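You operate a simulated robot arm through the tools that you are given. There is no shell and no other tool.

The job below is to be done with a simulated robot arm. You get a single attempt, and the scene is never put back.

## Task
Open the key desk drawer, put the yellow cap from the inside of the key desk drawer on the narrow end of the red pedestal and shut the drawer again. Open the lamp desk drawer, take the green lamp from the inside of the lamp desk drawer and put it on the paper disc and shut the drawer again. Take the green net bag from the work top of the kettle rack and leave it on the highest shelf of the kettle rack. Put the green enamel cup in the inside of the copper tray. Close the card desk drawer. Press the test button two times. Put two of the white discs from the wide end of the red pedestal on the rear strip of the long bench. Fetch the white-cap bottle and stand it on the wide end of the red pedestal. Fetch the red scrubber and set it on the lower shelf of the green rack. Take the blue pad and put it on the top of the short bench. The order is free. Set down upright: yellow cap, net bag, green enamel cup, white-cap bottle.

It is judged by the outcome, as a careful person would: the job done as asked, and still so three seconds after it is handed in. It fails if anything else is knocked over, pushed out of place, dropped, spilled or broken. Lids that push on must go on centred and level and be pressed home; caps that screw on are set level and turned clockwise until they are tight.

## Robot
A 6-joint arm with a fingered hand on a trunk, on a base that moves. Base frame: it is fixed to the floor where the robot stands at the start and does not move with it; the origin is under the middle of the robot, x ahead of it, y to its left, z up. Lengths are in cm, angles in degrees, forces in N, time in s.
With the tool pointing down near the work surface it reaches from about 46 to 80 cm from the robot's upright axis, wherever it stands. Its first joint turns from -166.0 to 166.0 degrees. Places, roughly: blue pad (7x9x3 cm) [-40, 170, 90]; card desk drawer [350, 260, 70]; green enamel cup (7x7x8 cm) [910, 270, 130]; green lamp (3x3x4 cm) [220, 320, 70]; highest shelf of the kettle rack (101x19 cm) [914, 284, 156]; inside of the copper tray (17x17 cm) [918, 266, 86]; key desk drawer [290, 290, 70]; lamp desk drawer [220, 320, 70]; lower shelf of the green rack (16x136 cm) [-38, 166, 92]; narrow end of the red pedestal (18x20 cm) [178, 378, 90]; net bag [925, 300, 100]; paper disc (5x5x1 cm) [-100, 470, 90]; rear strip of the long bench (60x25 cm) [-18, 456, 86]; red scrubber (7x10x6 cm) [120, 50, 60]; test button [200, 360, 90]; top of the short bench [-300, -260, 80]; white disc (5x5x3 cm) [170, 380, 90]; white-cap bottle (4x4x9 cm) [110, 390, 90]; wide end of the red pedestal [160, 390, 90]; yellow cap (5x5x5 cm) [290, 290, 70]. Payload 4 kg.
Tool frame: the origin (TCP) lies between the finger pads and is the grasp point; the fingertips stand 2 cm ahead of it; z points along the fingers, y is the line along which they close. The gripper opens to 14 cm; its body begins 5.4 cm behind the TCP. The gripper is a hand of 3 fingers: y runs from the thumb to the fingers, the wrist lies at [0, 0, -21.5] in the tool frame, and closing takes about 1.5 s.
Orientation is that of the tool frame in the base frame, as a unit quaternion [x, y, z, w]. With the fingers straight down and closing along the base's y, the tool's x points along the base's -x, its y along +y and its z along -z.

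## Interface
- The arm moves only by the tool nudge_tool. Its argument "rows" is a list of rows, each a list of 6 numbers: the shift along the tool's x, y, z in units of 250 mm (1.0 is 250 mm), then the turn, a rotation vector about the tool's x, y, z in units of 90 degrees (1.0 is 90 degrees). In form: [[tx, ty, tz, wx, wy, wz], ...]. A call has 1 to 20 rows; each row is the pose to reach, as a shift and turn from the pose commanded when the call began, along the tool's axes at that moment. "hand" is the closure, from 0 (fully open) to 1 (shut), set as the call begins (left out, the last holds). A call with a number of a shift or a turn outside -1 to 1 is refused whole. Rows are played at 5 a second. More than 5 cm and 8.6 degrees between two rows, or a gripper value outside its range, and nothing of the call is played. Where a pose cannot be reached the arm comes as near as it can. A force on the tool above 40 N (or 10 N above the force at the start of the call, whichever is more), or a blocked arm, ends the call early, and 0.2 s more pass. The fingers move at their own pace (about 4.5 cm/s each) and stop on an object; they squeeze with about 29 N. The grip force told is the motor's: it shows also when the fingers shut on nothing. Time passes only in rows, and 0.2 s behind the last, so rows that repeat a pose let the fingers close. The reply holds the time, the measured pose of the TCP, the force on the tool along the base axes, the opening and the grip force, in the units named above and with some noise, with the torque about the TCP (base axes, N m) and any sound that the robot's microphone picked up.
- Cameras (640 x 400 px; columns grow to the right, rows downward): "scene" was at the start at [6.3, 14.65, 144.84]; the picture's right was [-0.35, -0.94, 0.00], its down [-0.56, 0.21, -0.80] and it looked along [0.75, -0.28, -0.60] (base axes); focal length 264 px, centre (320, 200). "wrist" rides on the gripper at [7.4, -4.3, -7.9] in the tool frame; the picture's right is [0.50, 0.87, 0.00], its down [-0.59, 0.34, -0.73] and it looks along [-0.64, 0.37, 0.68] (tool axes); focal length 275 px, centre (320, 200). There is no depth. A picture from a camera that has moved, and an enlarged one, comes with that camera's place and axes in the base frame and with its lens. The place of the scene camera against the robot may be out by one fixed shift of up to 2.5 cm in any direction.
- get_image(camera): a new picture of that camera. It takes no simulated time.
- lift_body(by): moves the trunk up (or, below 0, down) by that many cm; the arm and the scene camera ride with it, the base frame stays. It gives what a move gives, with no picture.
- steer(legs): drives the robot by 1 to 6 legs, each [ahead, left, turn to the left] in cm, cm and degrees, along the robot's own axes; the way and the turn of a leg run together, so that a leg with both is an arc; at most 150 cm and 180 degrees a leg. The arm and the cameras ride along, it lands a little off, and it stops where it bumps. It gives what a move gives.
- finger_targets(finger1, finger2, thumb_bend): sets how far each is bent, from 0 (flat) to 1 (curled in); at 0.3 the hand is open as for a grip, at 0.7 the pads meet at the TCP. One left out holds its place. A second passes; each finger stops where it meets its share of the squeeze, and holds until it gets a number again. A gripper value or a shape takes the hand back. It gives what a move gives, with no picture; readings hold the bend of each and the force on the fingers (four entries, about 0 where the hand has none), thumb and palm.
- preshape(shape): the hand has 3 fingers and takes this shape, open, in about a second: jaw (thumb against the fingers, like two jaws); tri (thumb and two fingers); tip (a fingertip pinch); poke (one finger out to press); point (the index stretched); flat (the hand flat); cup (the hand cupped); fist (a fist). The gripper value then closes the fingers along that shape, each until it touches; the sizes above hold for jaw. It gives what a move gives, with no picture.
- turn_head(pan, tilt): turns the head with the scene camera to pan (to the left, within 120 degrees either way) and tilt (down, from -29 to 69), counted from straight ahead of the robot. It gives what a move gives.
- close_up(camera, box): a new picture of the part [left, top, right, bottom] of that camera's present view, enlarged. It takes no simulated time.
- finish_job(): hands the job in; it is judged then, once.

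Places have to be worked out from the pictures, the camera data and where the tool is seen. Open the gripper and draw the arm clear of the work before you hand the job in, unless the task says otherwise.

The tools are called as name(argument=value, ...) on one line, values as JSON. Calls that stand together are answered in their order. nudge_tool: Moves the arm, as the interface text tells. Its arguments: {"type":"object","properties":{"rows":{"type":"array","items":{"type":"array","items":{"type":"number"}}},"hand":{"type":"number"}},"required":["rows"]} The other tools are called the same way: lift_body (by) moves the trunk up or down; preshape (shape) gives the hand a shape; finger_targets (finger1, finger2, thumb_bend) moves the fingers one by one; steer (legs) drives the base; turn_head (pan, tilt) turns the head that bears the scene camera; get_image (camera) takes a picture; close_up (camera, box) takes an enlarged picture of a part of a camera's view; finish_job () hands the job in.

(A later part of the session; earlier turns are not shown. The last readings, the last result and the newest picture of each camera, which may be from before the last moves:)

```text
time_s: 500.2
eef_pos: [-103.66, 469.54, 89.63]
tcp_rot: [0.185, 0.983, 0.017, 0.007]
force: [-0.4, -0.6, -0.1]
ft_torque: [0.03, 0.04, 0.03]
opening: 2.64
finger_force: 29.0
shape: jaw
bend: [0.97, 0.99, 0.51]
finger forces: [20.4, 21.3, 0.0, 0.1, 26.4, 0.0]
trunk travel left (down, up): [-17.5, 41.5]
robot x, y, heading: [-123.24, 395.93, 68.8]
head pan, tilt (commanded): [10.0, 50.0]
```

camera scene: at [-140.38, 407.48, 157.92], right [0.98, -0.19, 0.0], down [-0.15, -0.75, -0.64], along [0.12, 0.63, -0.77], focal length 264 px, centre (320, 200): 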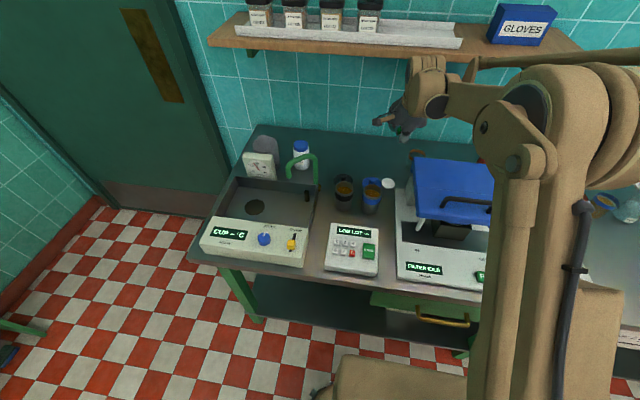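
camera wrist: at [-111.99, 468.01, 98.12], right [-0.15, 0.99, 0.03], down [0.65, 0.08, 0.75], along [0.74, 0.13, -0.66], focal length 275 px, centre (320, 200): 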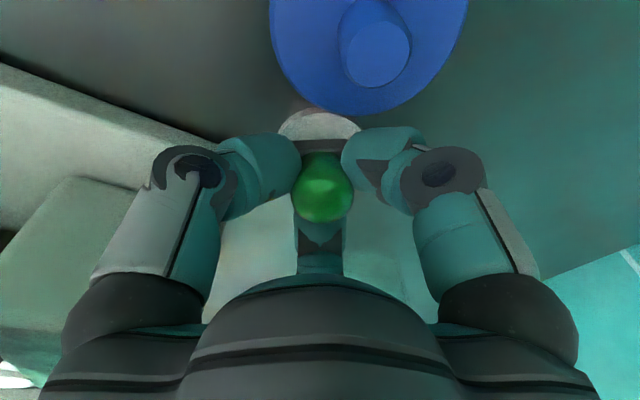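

nudge_tool(rows=[[0, 0, 0.01, 0, 0, 0], [0, 0, 0.01, 0, 0, 0]])

nudge_tool(rows=[[0, 0, 0.01, 0, 0, 0], [0, 0, 0.01, 0, 0, 0]])

nudge_tool(rows=[[0, 0, 0.01, 0, 0, 0], [0, 0, 0.01, 0, 0, 0]])

get_image(camera="wrist")

```text
time_s: 500.8
eef_pos: [-103.61, 469.52, 89.54]
tcp_rot: [0.184, 0.983, 0.018, 0.008]
force: [-0.1, 1.2, 12.0]
ft_torque: [0.17, 0.18, -0.02]
opening: 2.64
finger_force: 29.2
shape: jaw
bend: [0.97, 0.99, 0.5]
finger forces: [23.1, 22.8, 0.0, 0.1, 27.8, 0.0]
trunk travel left (down, up): [-17.5, 41.5]
robot x, y, heading: [-123.65, 396.14, 68.6]
head pan, tilt (commanded): [10.0, 50.0]
```

```text
time_s: 501.4
eef_pos: [-103.73, 469.42, 89.34]
tcp_rot: [0.183, 0.983, 0.019, 0.008]
force: [1.8, 3.4, 31.0]
ft_torque: [0.4, 0.29, -0.05]
opening: 2.67
finger_force: 28.8
shape: jaw
bend: [0.97, 0.99, 0.5]
finger forces: [38.9, 27.0, 0.1, 0.1, 33.6, 0.0]
trunk travel left (down, up): [-17.5, 41.5]
robot x, y, heading: [-124.13, 396.21, 68.7]
head pan, tilt (commanded): [10.0, 50.0]
```

```text
time_s: 501.8
eef_pos: [-103.59, 469.37, 89.26]
tcp_rot: [0.184, 0.983, 0.02, 0.008]
force: [1.8, 0.0, 29.2]
ft_torque: [0.19, 0.29, -0.01]
opening: 2.69
finger_force: 29.1
shape: jaw
bend: [0.97, 0.99, 0.5]
finger forces: [37.8, 26.3, 0.1, 0.0, 38.2, 0.0]
trunk travel left (down, up): [-17.5, 41.5]
robot x, y, heading: [-123.58, 396.22, 68.8]
head pan, tilt (commanded): [10.0, 50.0]
stopped in row 1: the force on the tool passed its limit at 44 N (the readings are from after the stop); the commanded pose is now the measured one
```

```text
taken
camera wrist: at [-112.32, 467.83, 97.07], right [-0.15, 0.99, 0.03], down [0.65, 0.08, 0.75], along [0.74, 0.14, -0.66], focal length 275 px, centre (320, 200)
```

wrist: 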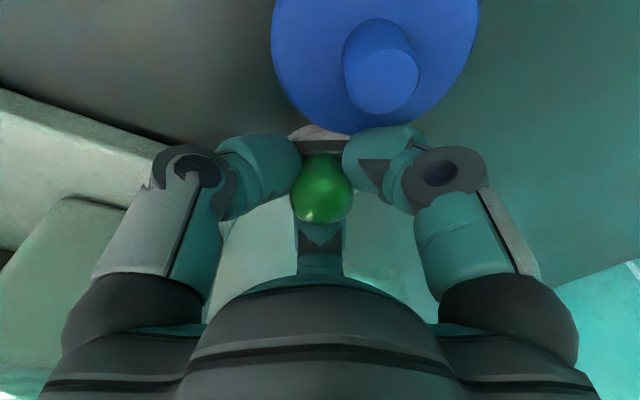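

The lamp is down on the disc and centred. I ease the pressure by 0.25 cm and open the fingers.

nudge_tool(rows=[[0, 0, -0.01, 0, 0, 0], [0, 0, -0.01, 0, 0, 0]])

nudge_tool(rows=[[0, 0, 0, 0, 0, 0], [0, 0, 0, 0, 0, 0], [0, 0, 0, 0, 0, 0], [0, 0, 0, 0, 0, 0]], hand=0.6)

get_image(camera="wrist")

```text
time_s: 502.4
eef_pos: [-103.71, 469.46, 89.35]
tcp_rot: [0.184, 0.983, 0.018, 0.008]
force: [0.2, -1.2, 13.1]
ft_torque: [0.07, 0.15, 0.01]
opening: 2.7
finger_force: 29.2
shape: jaw
bend: [0.97, 0.99, 0.5]
finger forces: [31.6, 23.8, 0.0, 0.1, 33.4, 0.0]
trunk travel left (down, up): [-17.5, 41.5]
robot x, y, heading: [-123.62, 396.21, 68.6]
head pan, tilt (commanded): [10.0, 50.0]
```

```text
time_s: 503.4
eef_pos: [-103.61, 469.49, 89.26]
tcp_rot: [0.184, 0.983, 0.018, 0.007]
force: [0.6, -0.1, 1.1]
ft_torque: [-0.01, -0.02, 0.01]
opening: 5.56
finger_force: 0.0
shape: jaw
bend: [0.38, 0.38, 0.37]
finger forces: [0.1, 0.0, 0.0, 0.0, 0.0, 0.1]
trunk travel left (down, up): [-17.5, 41.5]
robot x, y, heading: [-123.92, 395.65, 69.0]
head pan, tilt (commanded): [10.0, 50.0]
```

```text
taken
camera wrist: at [-112.3, 468.01, 97.03], right [-0.15, 0.99, 0.03], down [0.65, 0.08, 0.75], along [0.74, 0.13, -0.66], focal length 275 px, centre (320, 200)
```

wrist: 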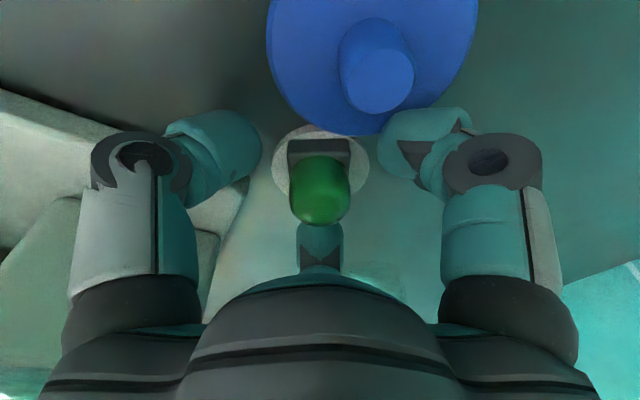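

The green lamp stands centred on the paper disc. I raise the hand 8 cm, tilt back, and retreat the same way I came.

nudge_tool(rows=[[0, 0, -0.06, 0, 0, 0], [0, 0, -0.16, 0, 0, 0], [0, 0, -0.26, 0, 0, 0], [0, 0, -0.33, 0, 0, 0]])

nudge_tool(rows=[[0, 0, 0, -0.067, 0, 0], [0, 0, 0, -0.133, 0, 0], [0, 0, 0, -0.2, 0, 0], [0, 0, -0.15, -0.2, 0, 0], [0, 0, -0.3, -0.2, 0, 0], [0, 0, -0.45, -0.2, 0, 0], [0, -0.15, -0.55, -0.2, 0, 0], [0, -0.3, -0.6, -0.2, 0, 0]])

get_image(camera="scene")

close_up(camera="scene", box=[320, 130, 480, 230])

```text
time_s: 504.4
eef_pos: [-103.84, 469.4, 97.41]
tcp_rot: [0.185, 0.983, 0.017, 0.008]
force: [0.0, 1.0, 0.2]
ft_torque: [0.02, -0.01, 0.01]
opening: 5.56
finger_force: 0.1
shape: jaw
bend: [0.38, 0.38, 0.37]
finger forces: [0.1, 0.1, 0.0, 0.0, 0.1, 0.0]
trunk travel left (down, up): [-17.5, 41.5]
robot x, y, heading: [-123.86, 396.17, 69.1]
head pan, tilt (commanded): [10.0, 50.0]
```

```text
time_s: 506.2
eef_pos: [-106.9, 461.76, 112.38]
tcp_rot: [0.18, 0.968, 0.171, 0.037]
force: [-0.2, 0.1, 0.3]
ft_torque: [-0.01, -0.04, -0.02]
opening: 5.6
finger_force: 0.1
shape: jaw
bend: [0.38, 0.38, 0.37]
finger forces: [0.0, 0.0, 0.0, 0.0, 0.1, 0.1]
trunk travel left (down, up): [-17.5, 41.5]
robot x, y, heading: [-123.35, 395.98, 68.6]
head pan, tilt (commanded): [10.0, 50.0]
```

```text
taken
camera scene: at [-140.44, 407.27, 157.93], right [0.98, -0.19, 0.0], down [-0.15, -0.75, -0.64], along [0.13, 0.63, -0.77], focal length 264 px, centre (320, 200)
```

scene: 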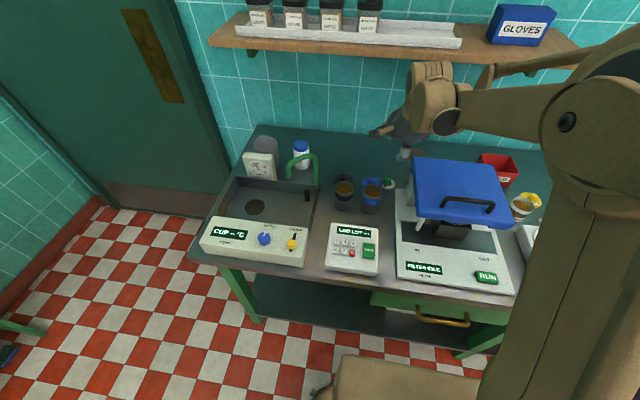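

```text
4.00 times, centred on (400, 180) of scene
camera zoom: at [-140.44, 407.27, 157.93], right [0.98, -0.19, 0.0], down [-0.15, -0.75, -0.64], along [0.13, 0.63, -0.77], focal length 1054 px, centre (0, 280)
```

zoom: 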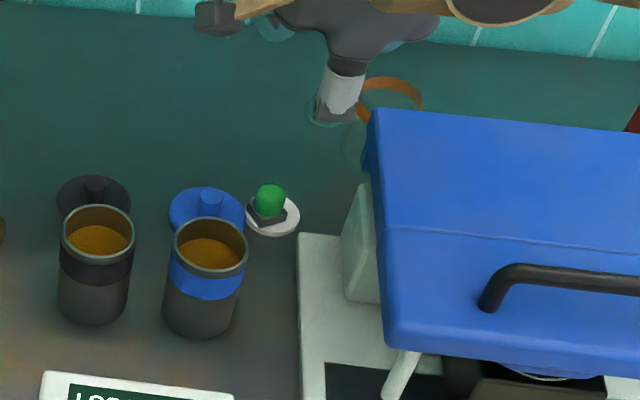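

The lamp is placed. I drive back to the lamp desk to close its drawer, lowering the trunk again on the way.

steer(legs=[[-80, 0, 0], [0, -148, 0], [0, -148, 0], [0, -54, 0]])

lift_body(by=-15)

turn_head(pan=-10, tilt=35)

get_image(camera="scene")

```text
time_s: 527.1
eef_pos: [191.2, 258.91, 112.34]
tcp_rot: [0.184, 0.967, 0.171, 0.037]
force: [0.2, 0.4, 0.1]
ft_torque: [-0.01, -0.03, 0.01]
opening: 5.59
finger_force: 0.1
shape: jaw
bend: [0.38, 0.38, 0.37]
finger forces: [0.0, 0.0, 0.0, 0.0, 0.0, 0.0]
trunk travel left (down, up): [-17.5, 41.5]
robot x, y, heading: [173.63, 193.57, 68.3]
head pan, tilt (commanded): [10.0, 50.0]
```

```text
time_s: 528.9
eef_pos: [191.0, 258.97, 97.16]
tcp_rot: [0.183, 0.967, 0.172, 0.037]
force: [0.0, -0.3, -0.3]
ft_torque: [0.02, -0.01, -0.01]
opening: 5.61
finger_force: 0.1
shape: jaw
bend: [0.38, 0.38, 0.37]
finger forces: [0.1, 0.0, 0.1, 0.0, 0.1, 0.0]
trunk travel left (down, up): [-2.5, 56.5]
robot x, y, heading: [174.03, 193.27, 68.5]
head pan, tilt (commanded): [10.0, 50.0]
```

```text
time_s: 529.7
eef_pos: [190.98, 259.04, 97.17]
tcp_rot: [0.184, 0.967, 0.171, 0.037]
force: [0.0, 0.1, 1.0]
ft_torque: [-0.01, 0.01, 0.02]
opening: 5.59
finger_force: 0.1
shape: jaw
bend: [0.38, 0.38, 0.37]
finger forces: [0.0, 0.0, 0.1, 0.1, 0.0, 0.1]
trunk travel left (down, up): [-2.5, 56.5]
robot x, y, heading: [173.87, 193.22, 68.3]
head pan, tilt (commanded): [-10.0, 35.0]
```

```text
taken
camera scene: at [160.07, 204.69, 145.1], right [0.85, -0.52, 0.0], down [-0.3, -0.49, -0.82], along [0.43, 0.7, -0.57], focal length 264 px, centre (320, 200)
```

scene: 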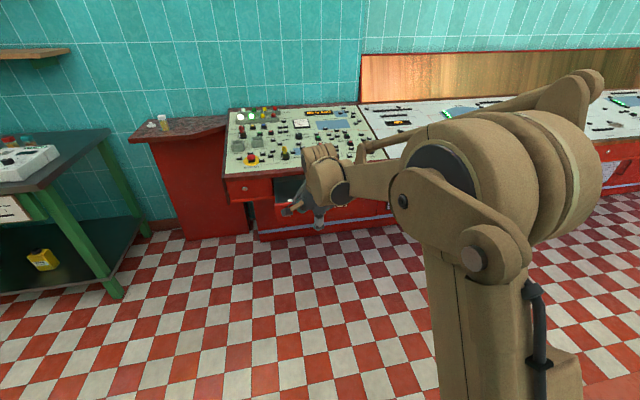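

I close the fist and bring the hand to horizontal at knob height, then shift the base right 7 cm to line up with the knob.

nudge_tool(rows=[[0.001, 0.004, 0.105, -0.084, 0, 0], [0.003, 0.008, 0.211, -0.168, 0, 0], [0.004, 0.012, 0.316, -0.252, 0, 0], [0.005, 0.016, 0.421, -0.336, 0, 0], [0.007, 0.019, 0.527, -0.42, 0, 0], [0.008, 0.023, 0.632, -0.504, 0, 0], [0.009, 0.027, 0.737, -0.588, 0, 0], [0.011, 0.031, 0.843, -0.672, 0, 0], [0.012, 0.035, 0.948, -0.756, 0, 0]], hand=1)

steer(legs=[[0, -7, 0.6]])

get_image(camera="wrist")

get_image(camera="scene")

```text
time_s: 531.7
eef_pos: [194.53, 268.32, 75.28]
tcp_rot: [0.131, 0.706, 0.683, 0.133]
force: [0.0, 0.7, 0.4]
ft_torque: [0.01, 0.02, -0.03]
opening: 0.01
finger_force: 28.8
shape: jaw
bend: [0.73, 0.73, 0.7]
finger forces: [0.1, 0.0, 0.1, 0.0, 0.0, 0.0]
out of reach, approached as far as the arm can: row 8, 9
trunk travel left (down, up): [-2.5, 56.5]
robot x, y, heading: [173.71, 193.47, 68.5]
head pan, tilt (commanded): [-10.0, 35.0]
```

```text
time_s: 532.7
eef_pos: [200.25, 266.14, 75.44]
tcp_rot: [0.128, 0.707, 0.683, 0.13]
force: [0.4, -0.5, 0.2]
ft_torque: [0.0, 0.0, 0.02]
opening: 0.0
finger_force: 28.9
shape: jaw
bend: [0.73, 0.73, 0.7]
finger forces: [0.0, 0.0, 0.0, 0.1, 0.0, 0.0]
trunk travel left (down, up): [-2.5, 56.5]
robot x, y, heading: [180.18, 190.82, 69.2]
head pan, tilt (commanded): [-10.0, 35.0]
```

```text
taken
camera wrist: at [190.32, 261.17, 71.41], right [-0.46, 0.21, 0.86], down [0.29, -0.88, 0.37], along [0.84, 0.42, 0.35], focal length 275 px, centre (320, 200)
```

wrist: 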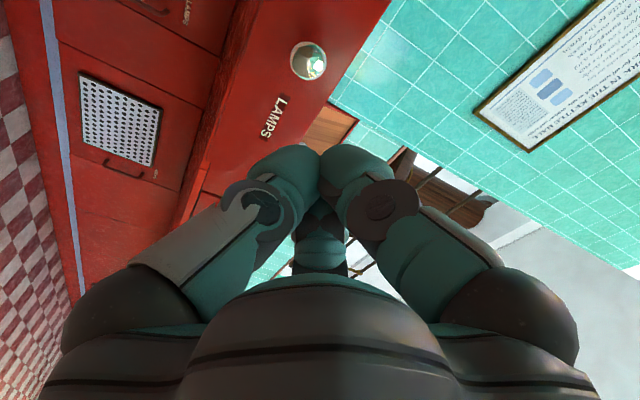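

```text
taken
camera scene: at [166.5, 201.99, 145.1], right [0.86, -0.51, 0.0], down [-0.3, -0.49, -0.82], along [0.42, 0.7, -0.57], focal length 264 px, centre (320, 200)
```

scene: 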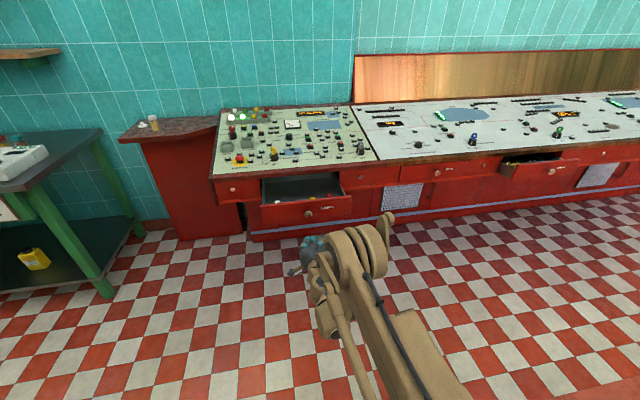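

The knob reads (207.9, 282.4, 74.5), about 1.3 cm right of the fist's axis. I correct that and drive forward to contact and push.

nudge_tool(rows=[[-0.025, -0.006, 0, 0, 0, 0], [-0.05, -0.012, 0, 0, 0, 0]])

steer(legs=[[17, 0, 0]])

get_image(camera="wrist")

close_up(camera="scene", box=[200, 150, 440, 300])

```text
time_s: 533.3
eef_pos: [201.3, 265.79, 75.1]
tcp_rot: [0.128, 0.706, 0.684, 0.129]
force: [0.4, -0.5, -0.3]
ft_torque: [-0.01, -0.01, -0.04]
opening: 0.0
finger_force: 29.2
shape: jaw
bend: [0.73, 0.73, 0.7]
finger forces: [0.0, 0.0, 0.0, 0.0, 0.0, 0.0]
trunk travel left (down, up): [-2.5, 56.5]
robot x, y, heading: [180.39, 190.74, 69.1]
head pan, tilt (commanded): [-10.0, 35.0]
```

```text
time_s: 534.8
eef_pos: [207.55, 281.91, 75.14]
tcp_rot: [0.129, 0.707, 0.683, 0.13]
force: [-0.2, -0.2, 0.4]
ft_torque: [0.01, -0.04, -0.01]
opening: 0.0
finger_force: 29.1
shape: jaw
bend: [0.73, 0.73, 0.7]
finger forces: [0.0, 0.0, 0.1, 0.0, 0.0, 0.0]
trunk travel left (down, up): [-2.5, 56.5]
robot x, y, heading: [186.25, 206.81, 69.0]
head pan, tilt (commanded): [-10.0, 35.0]
```

```text
taken
camera wrist: at [197.81, 277.04, 71.15], right [-0.46, 0.21, 0.86], down [0.29, -0.89, 0.37], along [0.84, 0.42, 0.35], focal length 275 px, centre (320, 200)
```

wrist: 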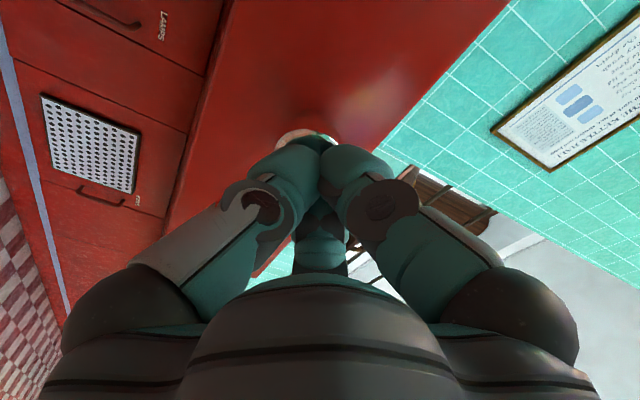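

```text
2.67 times, centred on (320, 225) of scene
camera zoom: at [172.68, 218.12, 145.1], right [0.86, -0.52, 0.0], down [-0.3, -0.49, -0.82], along [0.42, 0.7, -0.57], focal length 703 px, centre (320, 133)
```

zoom: 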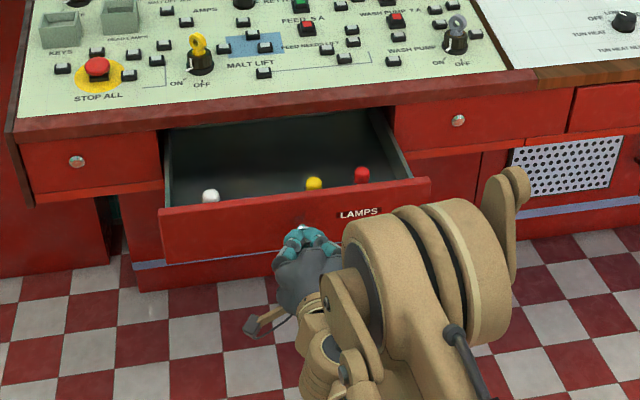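

The fist is on the knob and the drawer slides with little force. I push on 16 cm.

steer(legs=[[16, 0, 0]])

close_up(camera="scene", box=[200, 150, 440, 300])

```text
time_s: 536.2
eef_pos: [213.52, 296.92, 75.13]
tcp_rot: [0.129, 0.706, 0.684, 0.13]
force: [-0.1, -0.5, 0.0]
ft_torque: [0.02, -0.01, -0.02]
opening: 0.01
finger_force: 28.7
shape: jaw
bend: [0.73, 0.73, 0.7]
finger forces: [0.0, 0.0, 0.1, 0.0, 0.0, 0.0]
trunk travel left (down, up): [-2.5, 56.5]
robot x, y, heading: [191.96, 222.13, 68.7]
head pan, tilt (commanded): [-10.0, 35.0]
```

```text
2.67 times, centred on (320, 225) of scene
camera zoom: at [178.47, 233.18, 145.1], right [0.86, -0.52, 0.0], down [-0.3, -0.49, -0.82], along [0.42, 0.7, -0.57], focal length 703 px, centre (320, 133)
```

zoom: 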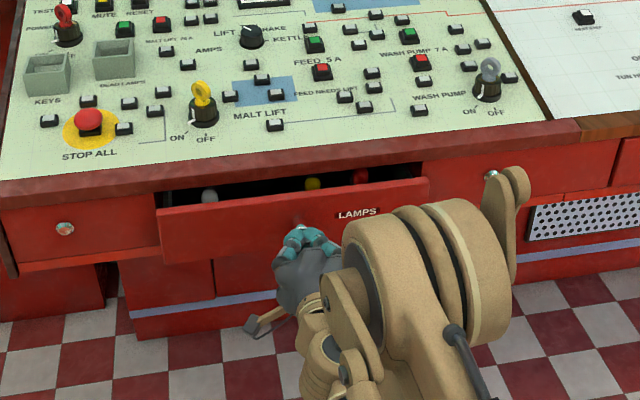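

About 4–5 cm remain. I push 4 cm, then in 1.5 cm steps until it is shut.

steer(legs=[[4, 0, 0]])

close_up(camera="scene", box=[200, 150, 440, 300])

```text
time_s: 537.1
eef_pos: [214.86, 300.77, 75.12]
tcp_rot: [0.129, 0.706, 0.684, 0.131]
force: [0.2, 0.3, -0.2]
ft_torque: [-0.01, -0.02, -0.03]
opening: 0.0
finger_force: 28.6
shape: jaw
bend: [0.73, 0.73, 0.7]
finger forces: [0.1, 0.0, 0.0, 0.1, 0.0, 0.0]
trunk travel left (down, up): [-2.5, 56.5]
robot x, y, heading: [193.77, 225.85, 68.9]
head pan, tilt (commanded): [-10.0, 35.0]
```

```text
2.67 times, centred on (320, 225) of scene
camera zoom: at [179.93, 236.94, 145.1], right [0.86, -0.52, 0.0], down [-0.3, -0.49, -0.82], along [0.42, 0.7, -0.57], focal length 703 px, centre (320, 133)
```

zoom: 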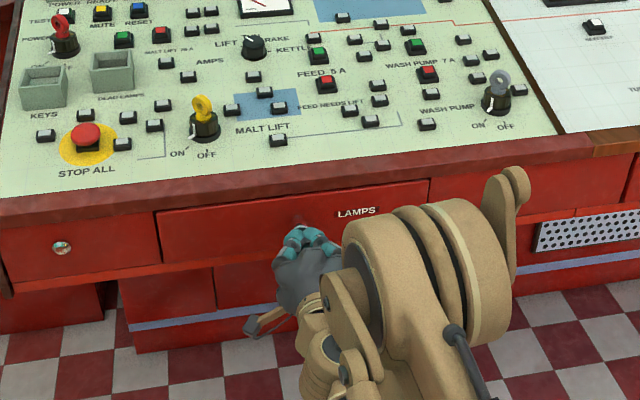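

The drawer looks flush. I push a further 1.2 cm to feel whether it is fully home.

steer(legs=[[1.2, 0, 0]])

get_image(camera="wrist")

```text
time_s: 537.9
eef_pos: [215.06, 301.2, 75.07]
tcp_rot: [0.129, 0.707, 0.683, 0.13]
force: [-1.7, -7.7, 1.2]
ft_torque: [0.05, 0.0, 0.0]
opening: 0.0
finger_force: 28.9
shape: jaw
bend: [0.73, 0.73, 0.7]
finger forces: [0.1, 0.0, 0.0, 0.1, 0.1, 0.0]
trunk travel left (down, up): [-2.5, 56.5]
robot x, y, heading: [194.06, 226.37, 69.2]
head pan, tilt (commanded): [-10.0, 35.0]
stopped in leg 1: the force on the tool passed its limit at 63 N (the readings are from after the stop); the commanded pose is now the measured one
```

```text
taken
camera wrist: at [205.24, 296.34, 71.2], right [-0.46, 0.21, 0.86], down [0.29, -0.89, 0.37], along [0.84, 0.42, 0.35], focal length 275 px, centre (320, 200)
```

wrist: 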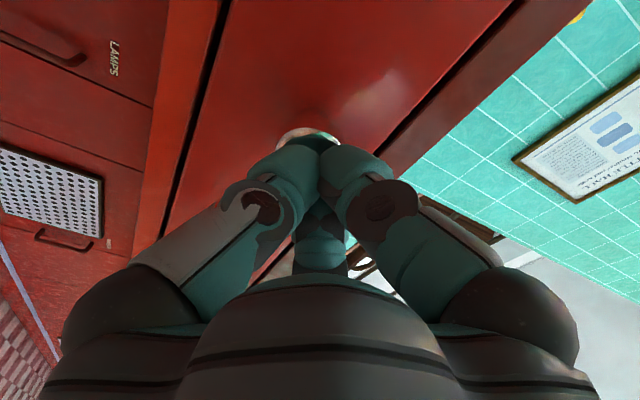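

The lamp drawer is shut. I back off and move right to the key desk.

steer(legs=[[-45, 0, 0], [0, -68, 0]])

turn_head(pan=-5, tilt=30)

get_image(camera="scene")

close_up(camera="scene", box=[220, 140, 460, 290])

get_image(camera="wrist")

```text
time_s: 543.9
eef_pos: [262.2, 235.31, 75.2]
tcp_rot: [0.129, 0.706, 0.684, 0.13]
force: [0.1, 0.6, -0.3]
ft_torque: [-0.02, 0.0, 0.0]
opening: 0.01
finger_force: 29.1
shape: jaw
bend: [0.73, 0.73, 0.7]
finger forces: [0.1, 0.0, 0.0, 0.1, 0.0, 0.1]
trunk travel left (down, up): [-2.5, 56.5]
robot x, y, heading: [240.82, 160.35, 69.0]
head pan, tilt (commanded): [-10.0, 35.0]
```

```text
time_s: 544.6
eef_pos: [262.07, 235.35, 75.08]
tcp_rot: [0.129, 0.706, 0.684, 0.13]
force: [-0.2, 0.4, -0.2]
ft_torque: [0.01, 0.0, 0.0]
opening: 0.0
finger_force: 28.7
shape: jaw
bend: [0.73, 0.73, 0.7]
finger forces: [0.1, 0.0, 0.0, 0.0, 0.0, 0.1]
trunk travel left (down, up): [-2.5, 56.5]
robot x, y, heading: [241.12, 160.42, 68.7]
head pan, tilt (commanded): [-5.0, 30.0]
```

```text
taken
camera scene: at [226.61, 172.39, 145.88], right [0.9, -0.44, 0.0], down [-0.22, -0.45, -0.87], along [0.38, 0.78, -0.5], focal length 264 px, centre (320, 200)
```

scene: 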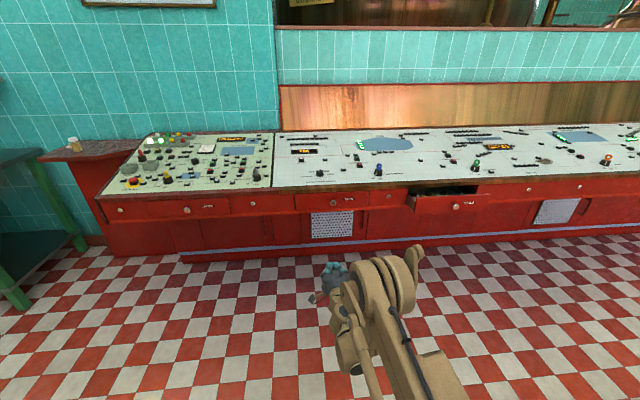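

```text
2.67 times, centred on (340, 215) of scene
camera zoom: at [226.61, 172.39, 145.88], right [0.9, -0.44, 0.0], down [-0.22, -0.45, -0.87], along [0.38, 0.78, -0.5], focal length 703 px, centre (267, 160)
```

zoom: 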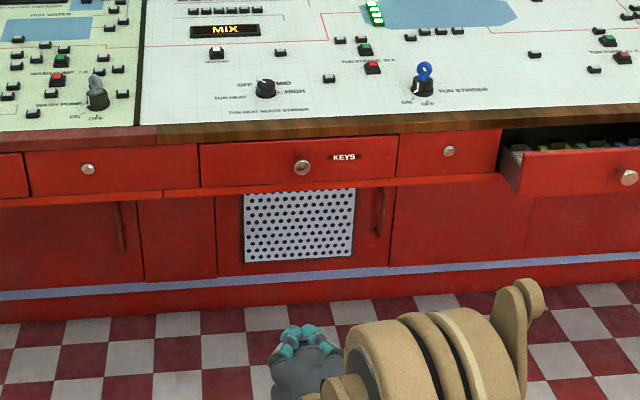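

```text
taken
camera wrist: at [252.26, 230.56, 71.14], right [-0.46, 0.21, 0.86], down [0.29, -0.89, 0.37], along [0.84, 0.42, 0.35], focal length 275 px, centre (320, 200)
```

wrist: 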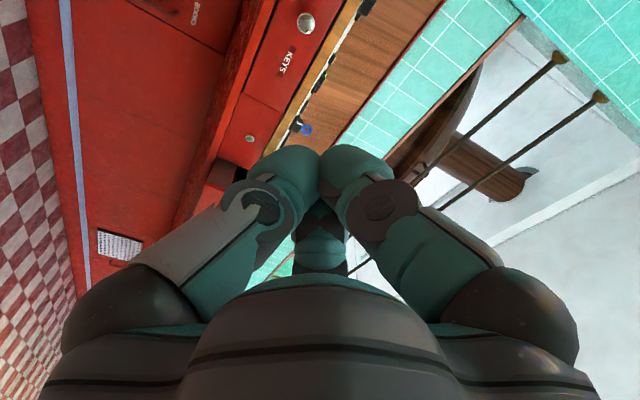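

The KEYS drawer's knob is at about u 166.6, v 361, z 74.5. I open the hand partly, shift right 6 cm and drive toward it, stopping short to check.

nudge_tool(rows=[[0, -0.02, 0, 0, 0, 0], [0, -0.02, 0, 0, 0, 0], [0, -0.02, 0, 0, 0, 0], [0, -0.02, 0, 0, 0, 0]], hand=0.5)

steer(legs=[[0, -6.1, 0], [36, 0, 0]])

get_image(camera="wrist")

```text
time_s: 545.6
eef_pos: [262.15, 235.61, 74.61]
tcp_rot: [0.128, 0.706, 0.684, 0.131]
force: [0.5, 0.6, 0.4]
ft_torque: [-0.01, 0.03, -0.01]
opening: 6.98
finger_force: 0.0
shape: jaw
bend: [0.34, 0.34, 0.33]
finger forces: [0.0, 0.0, 0.0, 0.0, 0.0, 0.0]
trunk travel left (down, up): [-2.5, 56.5]
robot x, y, heading: [241.14, 160.51, 68.9]
head pan, tilt (commanded): [-5.0, 30.0]
```

```text
time_s: 548.4
eef_pos: [280.7, 266.8, 74.77]
tcp_rot: [0.128, 0.707, 0.683, 0.13]
force: [-0.4, -0.5, 0.1]
ft_torque: [-0.05, 0.02, -0.01]
opening: 6.93
finger_force: 0.1
shape: jaw
bend: [0.34, 0.34, 0.33]
finger forces: [0.0, 0.0, 0.0, 0.0, 0.1, 0.0]
trunk travel left (down, up): [-2.5, 56.5]
robot x, y, heading: [259.34, 191.69, 68.7]
head pan, tilt (commanded): [-5.0, 30.0]
```

```text
taken
camera wrist: at [270.84, 261.89, 70.7], right [-0.46, 0.21, 0.86], down [0.29, -0.89, 0.37], along [0.84, 0.42, 0.35], focal length 275 px, centre (320, 200)
```

wrist: 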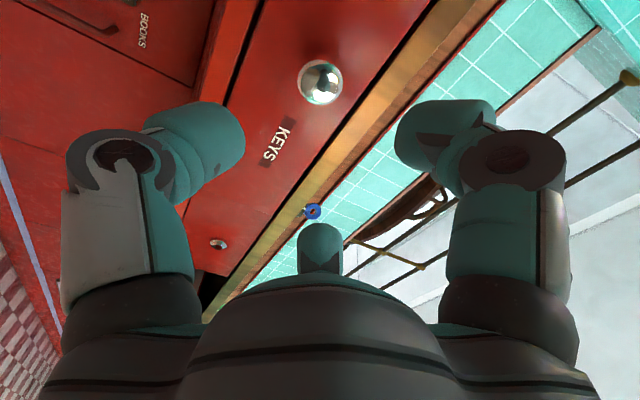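

The knob is exactly on the hand's axis, about 11 cm ahead. I drive forward 10.3 cm and close on it.

steer(legs=[[10.2, 0, 0]])

get_image(camera="wrist")

```text
time_s: 549.6
eef_pos: [284.48, 276.2, 74.65]
tcp_rot: [0.129, 0.706, 0.683, 0.131]
force: [0.3, 0.0, -0.1]
ft_torque: [0.01, 0.0, -0.03]
opening: 6.97
finger_force: 0.1
shape: jaw
bend: [0.34, 0.34, 0.33]
finger forces: [0.1, 0.0, 0.1, 0.0, 0.0, 0.0]
trunk travel left (down, up): [-2.5, 56.5]
robot x, y, heading: [263.18, 201.3, 68.9]
head pan, tilt (commanded): [-5.0, 30.0]
```

```text
taken
camera wrist: at [274.59, 271.36, 70.69], right [-0.46, 0.21, 0.86], down [0.28, -0.89, 0.37], along [0.84, 0.41, 0.35], focal length 275 px, centre (320, 200)
```

wrist: 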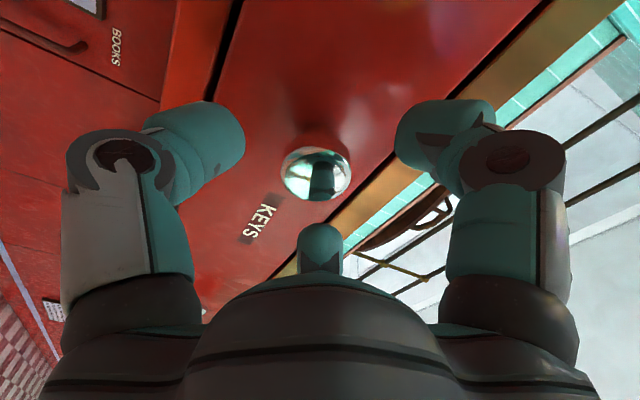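

The ball is still 1.7 cm ahead of the TCP; I go 1.9 cm further and close.

steer(legs=[[1.9, 0, 0]])

nudge_tool(rows=[[0, 0, 0, 0, 0, 0], [0, 0, 0, 0, 0, 0], [0, 0, 0, 0, 0, 0], [0, 0, 0, 0, 0, 0], [0, 0, 0, 0, 0, 0], [0, 0, 0, 0, 0, 0]], hand=1)

get_image(camera="wrist")

```text
time_s: 550.4
eef_pos: [285.06, 277.97, 74.65]
tcp_rot: [0.129, 0.707, 0.683, 0.131]
force: [-1.0, -0.2, -0.3]
ft_torque: [-0.04, -0.03, -0.03]
opening: 6.94
finger_force: 0.1
shape: jaw
bend: [0.34, 0.34, 0.33]
finger forces: [0.0, 0.0, 0.0, 0.0, 0.0, 0.0]
trunk travel left (down, up): [-2.5, 56.5]
robot x, y, heading: [263.94, 203.1, 68.9]
head pan, tilt (commanded): [-5.0, 30.0]
```

```text
time_s: 551.8
eef_pos: [285.06, 277.91, 74.7]
tcp_rot: [0.128, 0.706, 0.684, 0.13]
force: [-3.2, -0.3, -4.2]
ft_torque: [0.34, -0.1, -0.05]
opening: 2.61
finger_force: 29.7
shape: jaw
bend: [0.97, 1.0, 0.51]
finger forces: [20.0, 21.6, 0.0, 0.0, 35.0, 0.0]
trunk travel left (down, up): [-2.5, 56.5]
robot x, y, heading: [263.44, 202.71, 68.9]
head pan, tilt (commanded): [-5.0, 30.0]
```

```text
taken
camera wrist: at [275.24, 273.15, 70.67], right [-0.46, 0.21, 0.86], down [0.28, -0.89, 0.37], along [0.84, 0.42, 0.35], focal length 275 px, centre (320, 200)
```

wrist: 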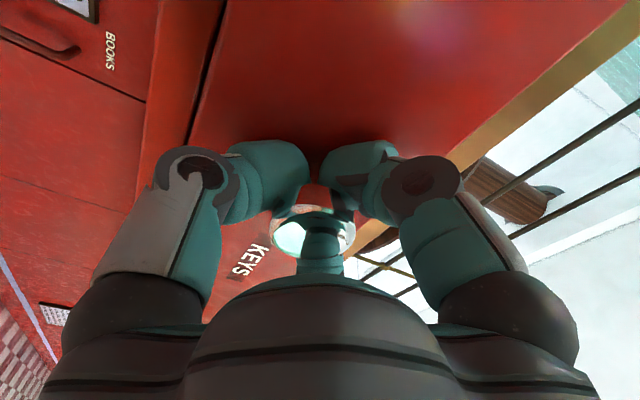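

The knob is gripped behind the ball. I pull by driving back 12 cm and look.

steer(legs=[[-12, 0, 0]])

close_up(camera="scene", box=[200, 140, 440, 290])

```text
time_s: 553.0
eef_pos: [280.82, 266.77, 74.64]
tcp_rot: [0.129, 0.707, 0.683, 0.13]
force: [2.5, -0.4, -3.6]
ft_torque: [0.18, -0.15, -0.1]
opening: 2.58
finger_force: 29.0
shape: jaw
bend: [0.97, 0.99, 0.51]
finger forces: [19.7, 22.8, 0.0, 0.0, 30.9, 0.0]
trunk travel left (down, up): [-2.5, 56.5]
robot x, y, heading: [259.42, 191.44, 68.8]
head pan, tilt (commanded): [-5.0, 30.0]
```

```text
2.67 times, centred on (320, 215) of scene
camera zoom: at [245.2, 203.61, 145.88], right [0.9, -0.44, 0.0], down [-0.22, -0.45, -0.87], along [0.38, 0.78, -0.5], focal length 703 px, centre (320, 160)
```

zoom: 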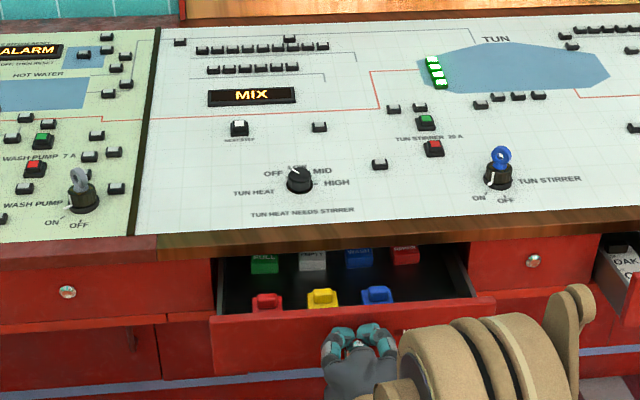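

The drawer slides out; a yellow cap is in the front row. I pull 12 cm more.

steer(legs=[[-13, 0, 0]])

close_up(camera="scene", box=[220, 140, 460, 290])

```text
time_s: 554.3
eef_pos: [276.4, 254.67, 74.6]
tcp_rot: [0.13, 0.706, 0.683, 0.131]
force: [15.3, -5.4, -3.2]
ft_torque: [0.21, -0.25, -0.14]
opening: 2.55
finger_force: 29.3
shape: jaw
bend: [0.96, 0.99, 0.51]
finger forces: [17.9, 25.0, 0.0, 0.0, 30.2, 0.0]
trunk travel left (down, up): [-2.5, 56.5]
robot x, y, heading: [255.1, 179.56, 68.8]
head pan, tilt (commanded): [-5.0, 30.0]
```

```text
2.67 times, centred on (340, 215) of scene
camera zoom: at [240.62, 191.39, 145.9], right [0.9, -0.44, 0.0], down [-0.22, -0.45, -0.87], along [0.38, 0.78, -0.5], focal length 703 px, centre (267, 160)
```

zoom: 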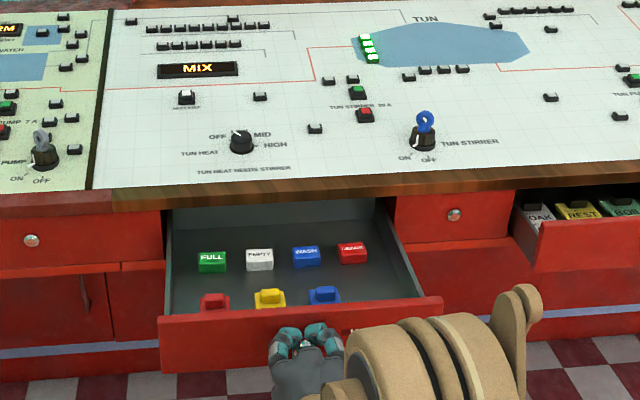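

The drawer is open about 25 cm. I release the knob, back off 14 cm, and turn the hand to vertical.

nudge_tool(rows=[[0, 0, 0, 0, 0, 0], [0, 0, 0, 0, 0, 0], [0, 0, 0, 0, 0, 0], [0, 0, 0, 0, 0, 0], [0, 0, 0, 0, 0, 0]], hand=0.3)

steer(legs=[[-14, 0, 0]])

nudge_tool(rows=[[0, 0.067, 0, 0.0815, 0, 0], [0, 0.133, 0, 0.163, 0, 0], [0, 0.2, 0, 0.2445, 0, 0], [0, 0.267, 0, 0.326, 0, 0], [0, 0.333, 0, 0.4075, 0, 0], [0, 0.4, 0, 0.489, 0, 0], [0, 0.467, 0, 0.5705, 0, 0], [0, 0.533, 0, 0.652, 0, 0], [0, 0.6, 0, 0.7335, 0, 0], [0, 0.667, 0, 0.815, 0, 0], [0, 0.733, 0, 0.8965, 0, 0], [0, 0.8, 0, 0.978, 0, 0]])

get_image(camera="wrist")

close_up(camera="scene", box=[220, 120, 460, 270])

```text
time_s: 555.5
eef_pos: [276.15, 254.55, 74.65]
tcp_rot: [0.129, 0.706, 0.684, 0.131]
force: [-0.4, -0.5, -0.9]
ft_torque: [0.0, 0.01, 0.0]
opening: 9.76
finger_force: 0.0
shape: jaw
bend: [0.27, 0.27, 0.25]
finger forces: [0.1, 0.1, 0.0, 0.0, 0.1, 0.1]
trunk travel left (down, up): [-2.5, 56.5]
robot x, y, heading: [254.81, 179.44, 68.7]
head pan, tilt (commanded): [-5.0, 30.0]
```

```text
time_s: 556.8
eef_pos: [271.23, 241.33, 74.67]
tcp_rot: [0.131, 0.706, 0.683, 0.133]
force: [-0.4, 0.4, 0.6]
ft_torque: [-0.02, 0.01, 0.01]
opening: 9.75
finger_force: 0.0
shape: jaw
bend: [0.27, 0.27, 0.25]
finger forces: [0.0, 0.0, 0.1, 0.1, 0.1, 0.1]
trunk travel left (down, up): [-2.5, 56.5]
robot x, y, heading: [249.91, 166.27, 68.7]
head pan, tilt (commanded): [-5.0, 30.0]
```

```text
time_s: 559.4
eef_pos: [271.25, 241.89, 94.78]
tcp_rot: [0.187, 0.982, -0.001, 0.005]
force: [0.7, -0.5, -0.6]
ft_torque: [0.0, 0.0, 0.04]
opening: 9.76
finger_force: 0.0
shape: jaw
bend: [0.27, 0.27, 0.25]
finger forces: [0.0, 0.0, 0.0, 0.0, 0.0, 0.0]
trunk travel left (down, up): [-2.5, 56.5]
robot x, y, heading: [249.88, 166.14, 68.7]
head pan, tilt (commanded): [-5.0, 30.0]
```

```text
taken
camera wrist: at [262.71, 240.66, 102.63], right [-0.15, 0.99, 0.0], down [0.67, 0.1, 0.74], along [0.73, 0.11, -0.67], focal length 275 px, centre (320, 200)
```

wrist: 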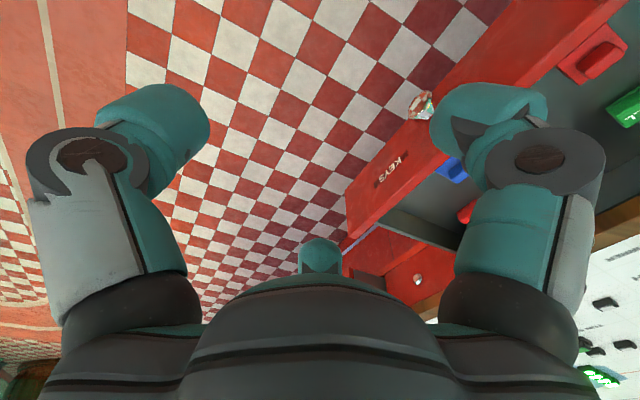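

```text
2.67 times, centred on (340, 195) of scene
camera zoom: at [235.34, 178.2, 145.88], right [0.9, -0.44, 0.0], down [-0.22, -0.45, -0.87], along [0.38, 0.78, -0.5], focal length 703 px, centre (267, 213)
```

zoom: 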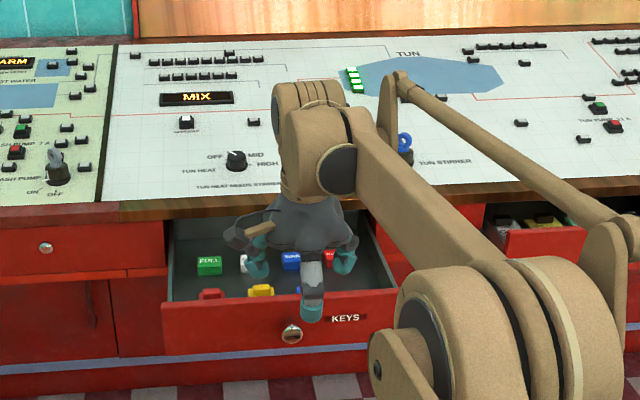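

The hand is vertical again. I rotate it 60° (one finger pointing away from me, camera on my side) and drive forward so it comes over the yellow cap (≈u 163, v 348).

nudge_tool(rows=[[0, 0, 0, 0, 0, -0.083], [0, 0, 0, 0, 0, -0.167], [0, 0, 0, 0, 0, -0.25], [0, 0, 0, 0, 0, -0.333], [0, 0, 0, 0, 0, -0.417], [0, 0, 0, 0, 0, -0.5], [0, 0, 0, 0, 0, -0.583], [0, 0, 0, 0, 0, -0.667]], hand=0.5)

steer(legs=[[26, 3.8, 0]])

get_image(camera="wrist")

```text
time_s: 561.2
eef_pos: [271.2, 241.97, 94.59]
tcp_rot: [-0.332, 0.943, -0.003, 0.004]
force: [0.8, 0.2, 0.2]
ft_torque: [-0.03, 0.0, 0.03]
opening: 7.02
finger_force: 0.0
shape: jaw
bend: [0.34, 0.34, 0.33]
finger forces: [0.0, 0.0, 0.0, 0.0, 0.0, 0.0]
trunk travel left (down, up): [-2.5, 56.5]
robot x, y, heading: [249.79, 166.46, 68.9]
head pan, tilt (commanded): [-5.0, 30.0]
```

```text
time_s: 563.1
eef_pos: [277.62, 267.76, 94.67]
tcp_rot: [-0.33, 0.944, -0.003, 0.003]
force: [0.3, -0.2, -0.3]
ft_torque: [0.02, 0.01, -0.02]
opening: 7.04
finger_force: 0.0
shape: jaw
bend: [0.34, 0.34, 0.33]
finger forces: [0.1, 0.0, 0.1, 0.1, 0.0, 0.0]
trunk travel left (down, up): [-2.5, 56.5]
robot x, y, heading: [255.57, 191.85, 68.6]
head pan, tilt (commanded): [-5.0, 30.0]
```

```text
taken
camera wrist: at [274.15, 259.83, 102.64], right [-0.93, 0.37, -0.01], down [0.24, 0.63, 0.74], along [0.27, 0.68, -0.68], focal length 275 px, centre (320, 200)
```

wrist: 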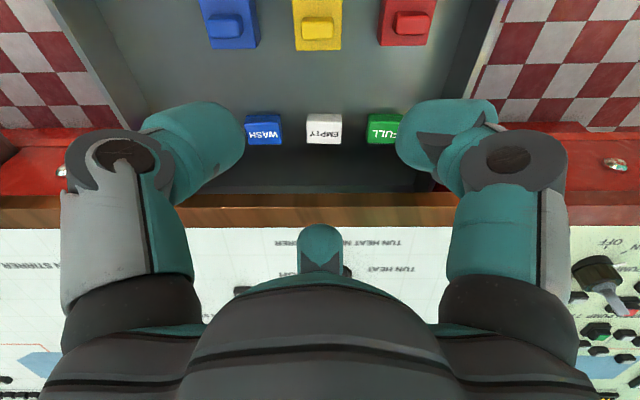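

The yellow cap is almost exactly under the hand. I descend 14 cm and check against the neighbours.

nudge_tool(rows=[[0.01, 0.005, 0.16, 0, 0, 0], [0.01, 0.005, 0.32, 0, 0, 0], [0.01, 0.005, 0.48, 0, 0, 0], [0.01, 0.005, 0.58, 0, 0, 0]])

get_image(camera="wrist")

close_up(camera="wrist", box=[200, 60, 440, 210])

```text
time_s: 564.1
eef_pos: [277.38, 267.81, 80.1]
tcp_rot: [-0.33, 0.944, -0.002, 0.005]
force: [0.2, 0.0, 0.1]
ft_torque: [0.01, -0.01, 0.01]
opening: 7.03
finger_force: 0.1
shape: jaw
bend: [0.34, 0.34, 0.33]
finger forces: [0.0, 0.0, 0.1, 0.1, 0.0, 0.1]
trunk travel left (down, up): [-2.5, 56.5]
robot x, y, heading: [255.58, 192.17, 68.7]
head pan, tilt (commanded): [-5.0, 30.0]
```

```text
taken
camera wrist: at [274.04, 259.77, 88.08], right [-0.93, 0.37, -0.01], down [0.24, 0.63, 0.74], along [0.27, 0.68, -0.68], focal length 275 px, centre (320, 200)
```

wrist: 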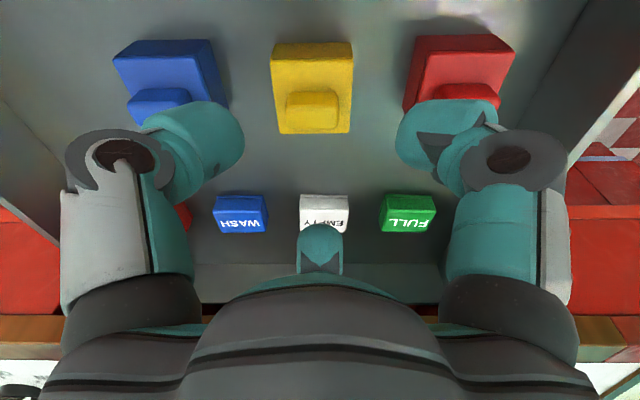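

```text
2.67 times, centred on (320, 135) of wrist
camera zoom: at [274.04, 259.77, 88.08], right [-0.93, 0.37, -0.01], down [0.24, 0.63, 0.74], along [0.27, 0.68, -0.68], focal length 734 px, centre (320, 373)
```

zoom: 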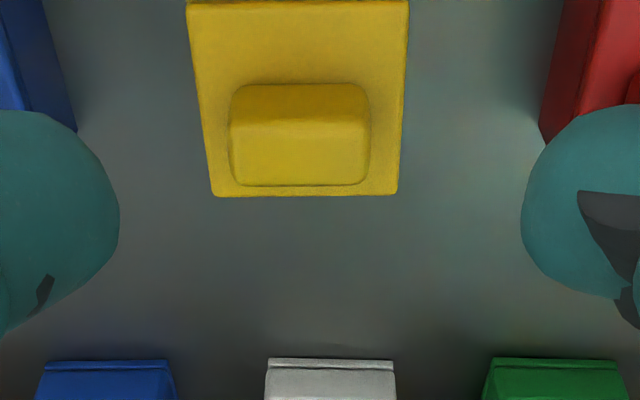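

Triangulating, the cap's knob is at (277.3, 266.8, 74.5). I correct by 0.9 cm and descend to z≈72.9.

nudge_tool(rows=[[0.021, -0.029, 0.05, 0, 0, 0], [0.021, -0.029, 0.15, 0, 0, 0], [0.021, -0.029, 0.23, 0, 0, 0], [0.021, -0.029, 0.288, 0, 0, 0]])

get_image(camera="wrist")

```text
time_s: 565.1
eef_pos: [277.23, 266.62, 72.91]
tcp_rot: [-0.331, 0.944, -0.002, 0.005]
force: [-0.1, -0.9, 0.6]
ft_torque: [0.01, 0.02, 0.06]
opening: 7.01
finger_force: 0.0
shape: jaw
bend: [0.34, 0.34, 0.33]
finger forces: [0.1, 0.0, 0.0, 0.1, 0.0, 0.0]
trunk travel left (down, up): [-2.5, 56.5]
robot x, y, heading: [255.81, 191.81, 68.3]
head pan, tilt (commanded): [-5.0, 30.0]
```

```text
taken
camera wrist: at [274.09, 258.79, 80.92], right [-0.93, 0.37, -0.01], down [0.24, 0.63, 0.74], along [0.27, 0.68, -0.68], focal length 275 px, centre (320, 200)
```

wrist: 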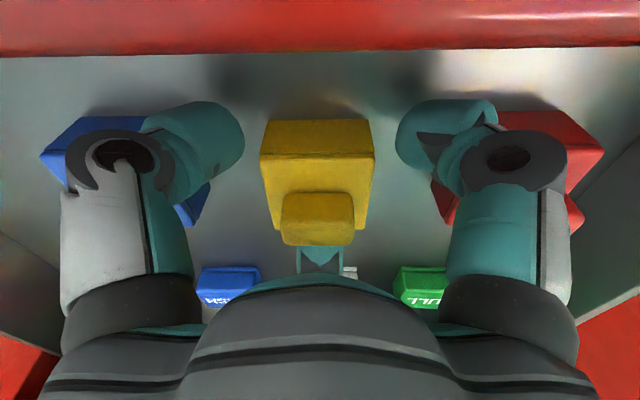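

The cap is centred between the fingers. I close the hand.

nudge_tool(rows=[[0, 0, 0, 0, 0, 0], [0, 0, 0, 0, 0, 0], [0, 0, 0, 0, 0, 0], [0, 0, 0, 0, 0, 0], [0, 0, 0, 0, 0, 0], [0, 0, 0, 0, 0, 0]], hand=1)

get_image(camera="wrist")

```text
time_s: 566.5
eef_pos: [277.28, 266.8, 73.06]
tcp_rot: [-0.33, 0.944, -0.002, 0.004]
force: [0.0, -0.9, 1.6]
ft_torque: [-0.02, 0.0, -0.02]
opening: 4.97
finger_force: 28.7
shape: jaw
bend: [0.41, 0.41, 0.4]
finger forces: [22.8, 24.9, 0.1, 0.1, 22.8, 0.1]
trunk travel left (down, up): [-2.5, 56.5]
robot x, y, heading: [255.22, 192.1, 68.5]
head pan, tilt (commanded): [-5.0, 30.0]
```

```text
taken
camera wrist: at [274.09, 258.79, 80.94], right [-0.93, 0.37, -0.01], down [0.24, 0.63, 0.74], along [0.27, 0.68, -0.68], focal length 275 px, centre (320, 200)
```

wrist: 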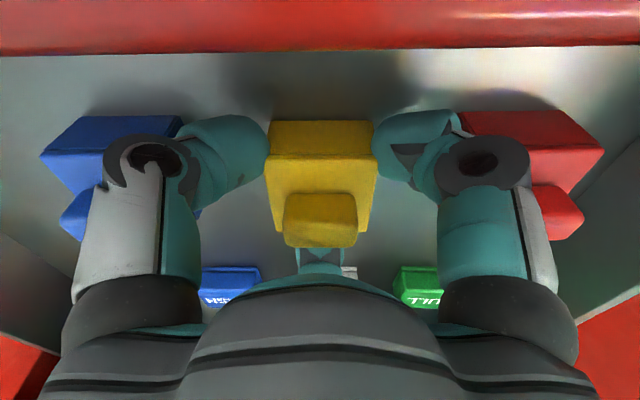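

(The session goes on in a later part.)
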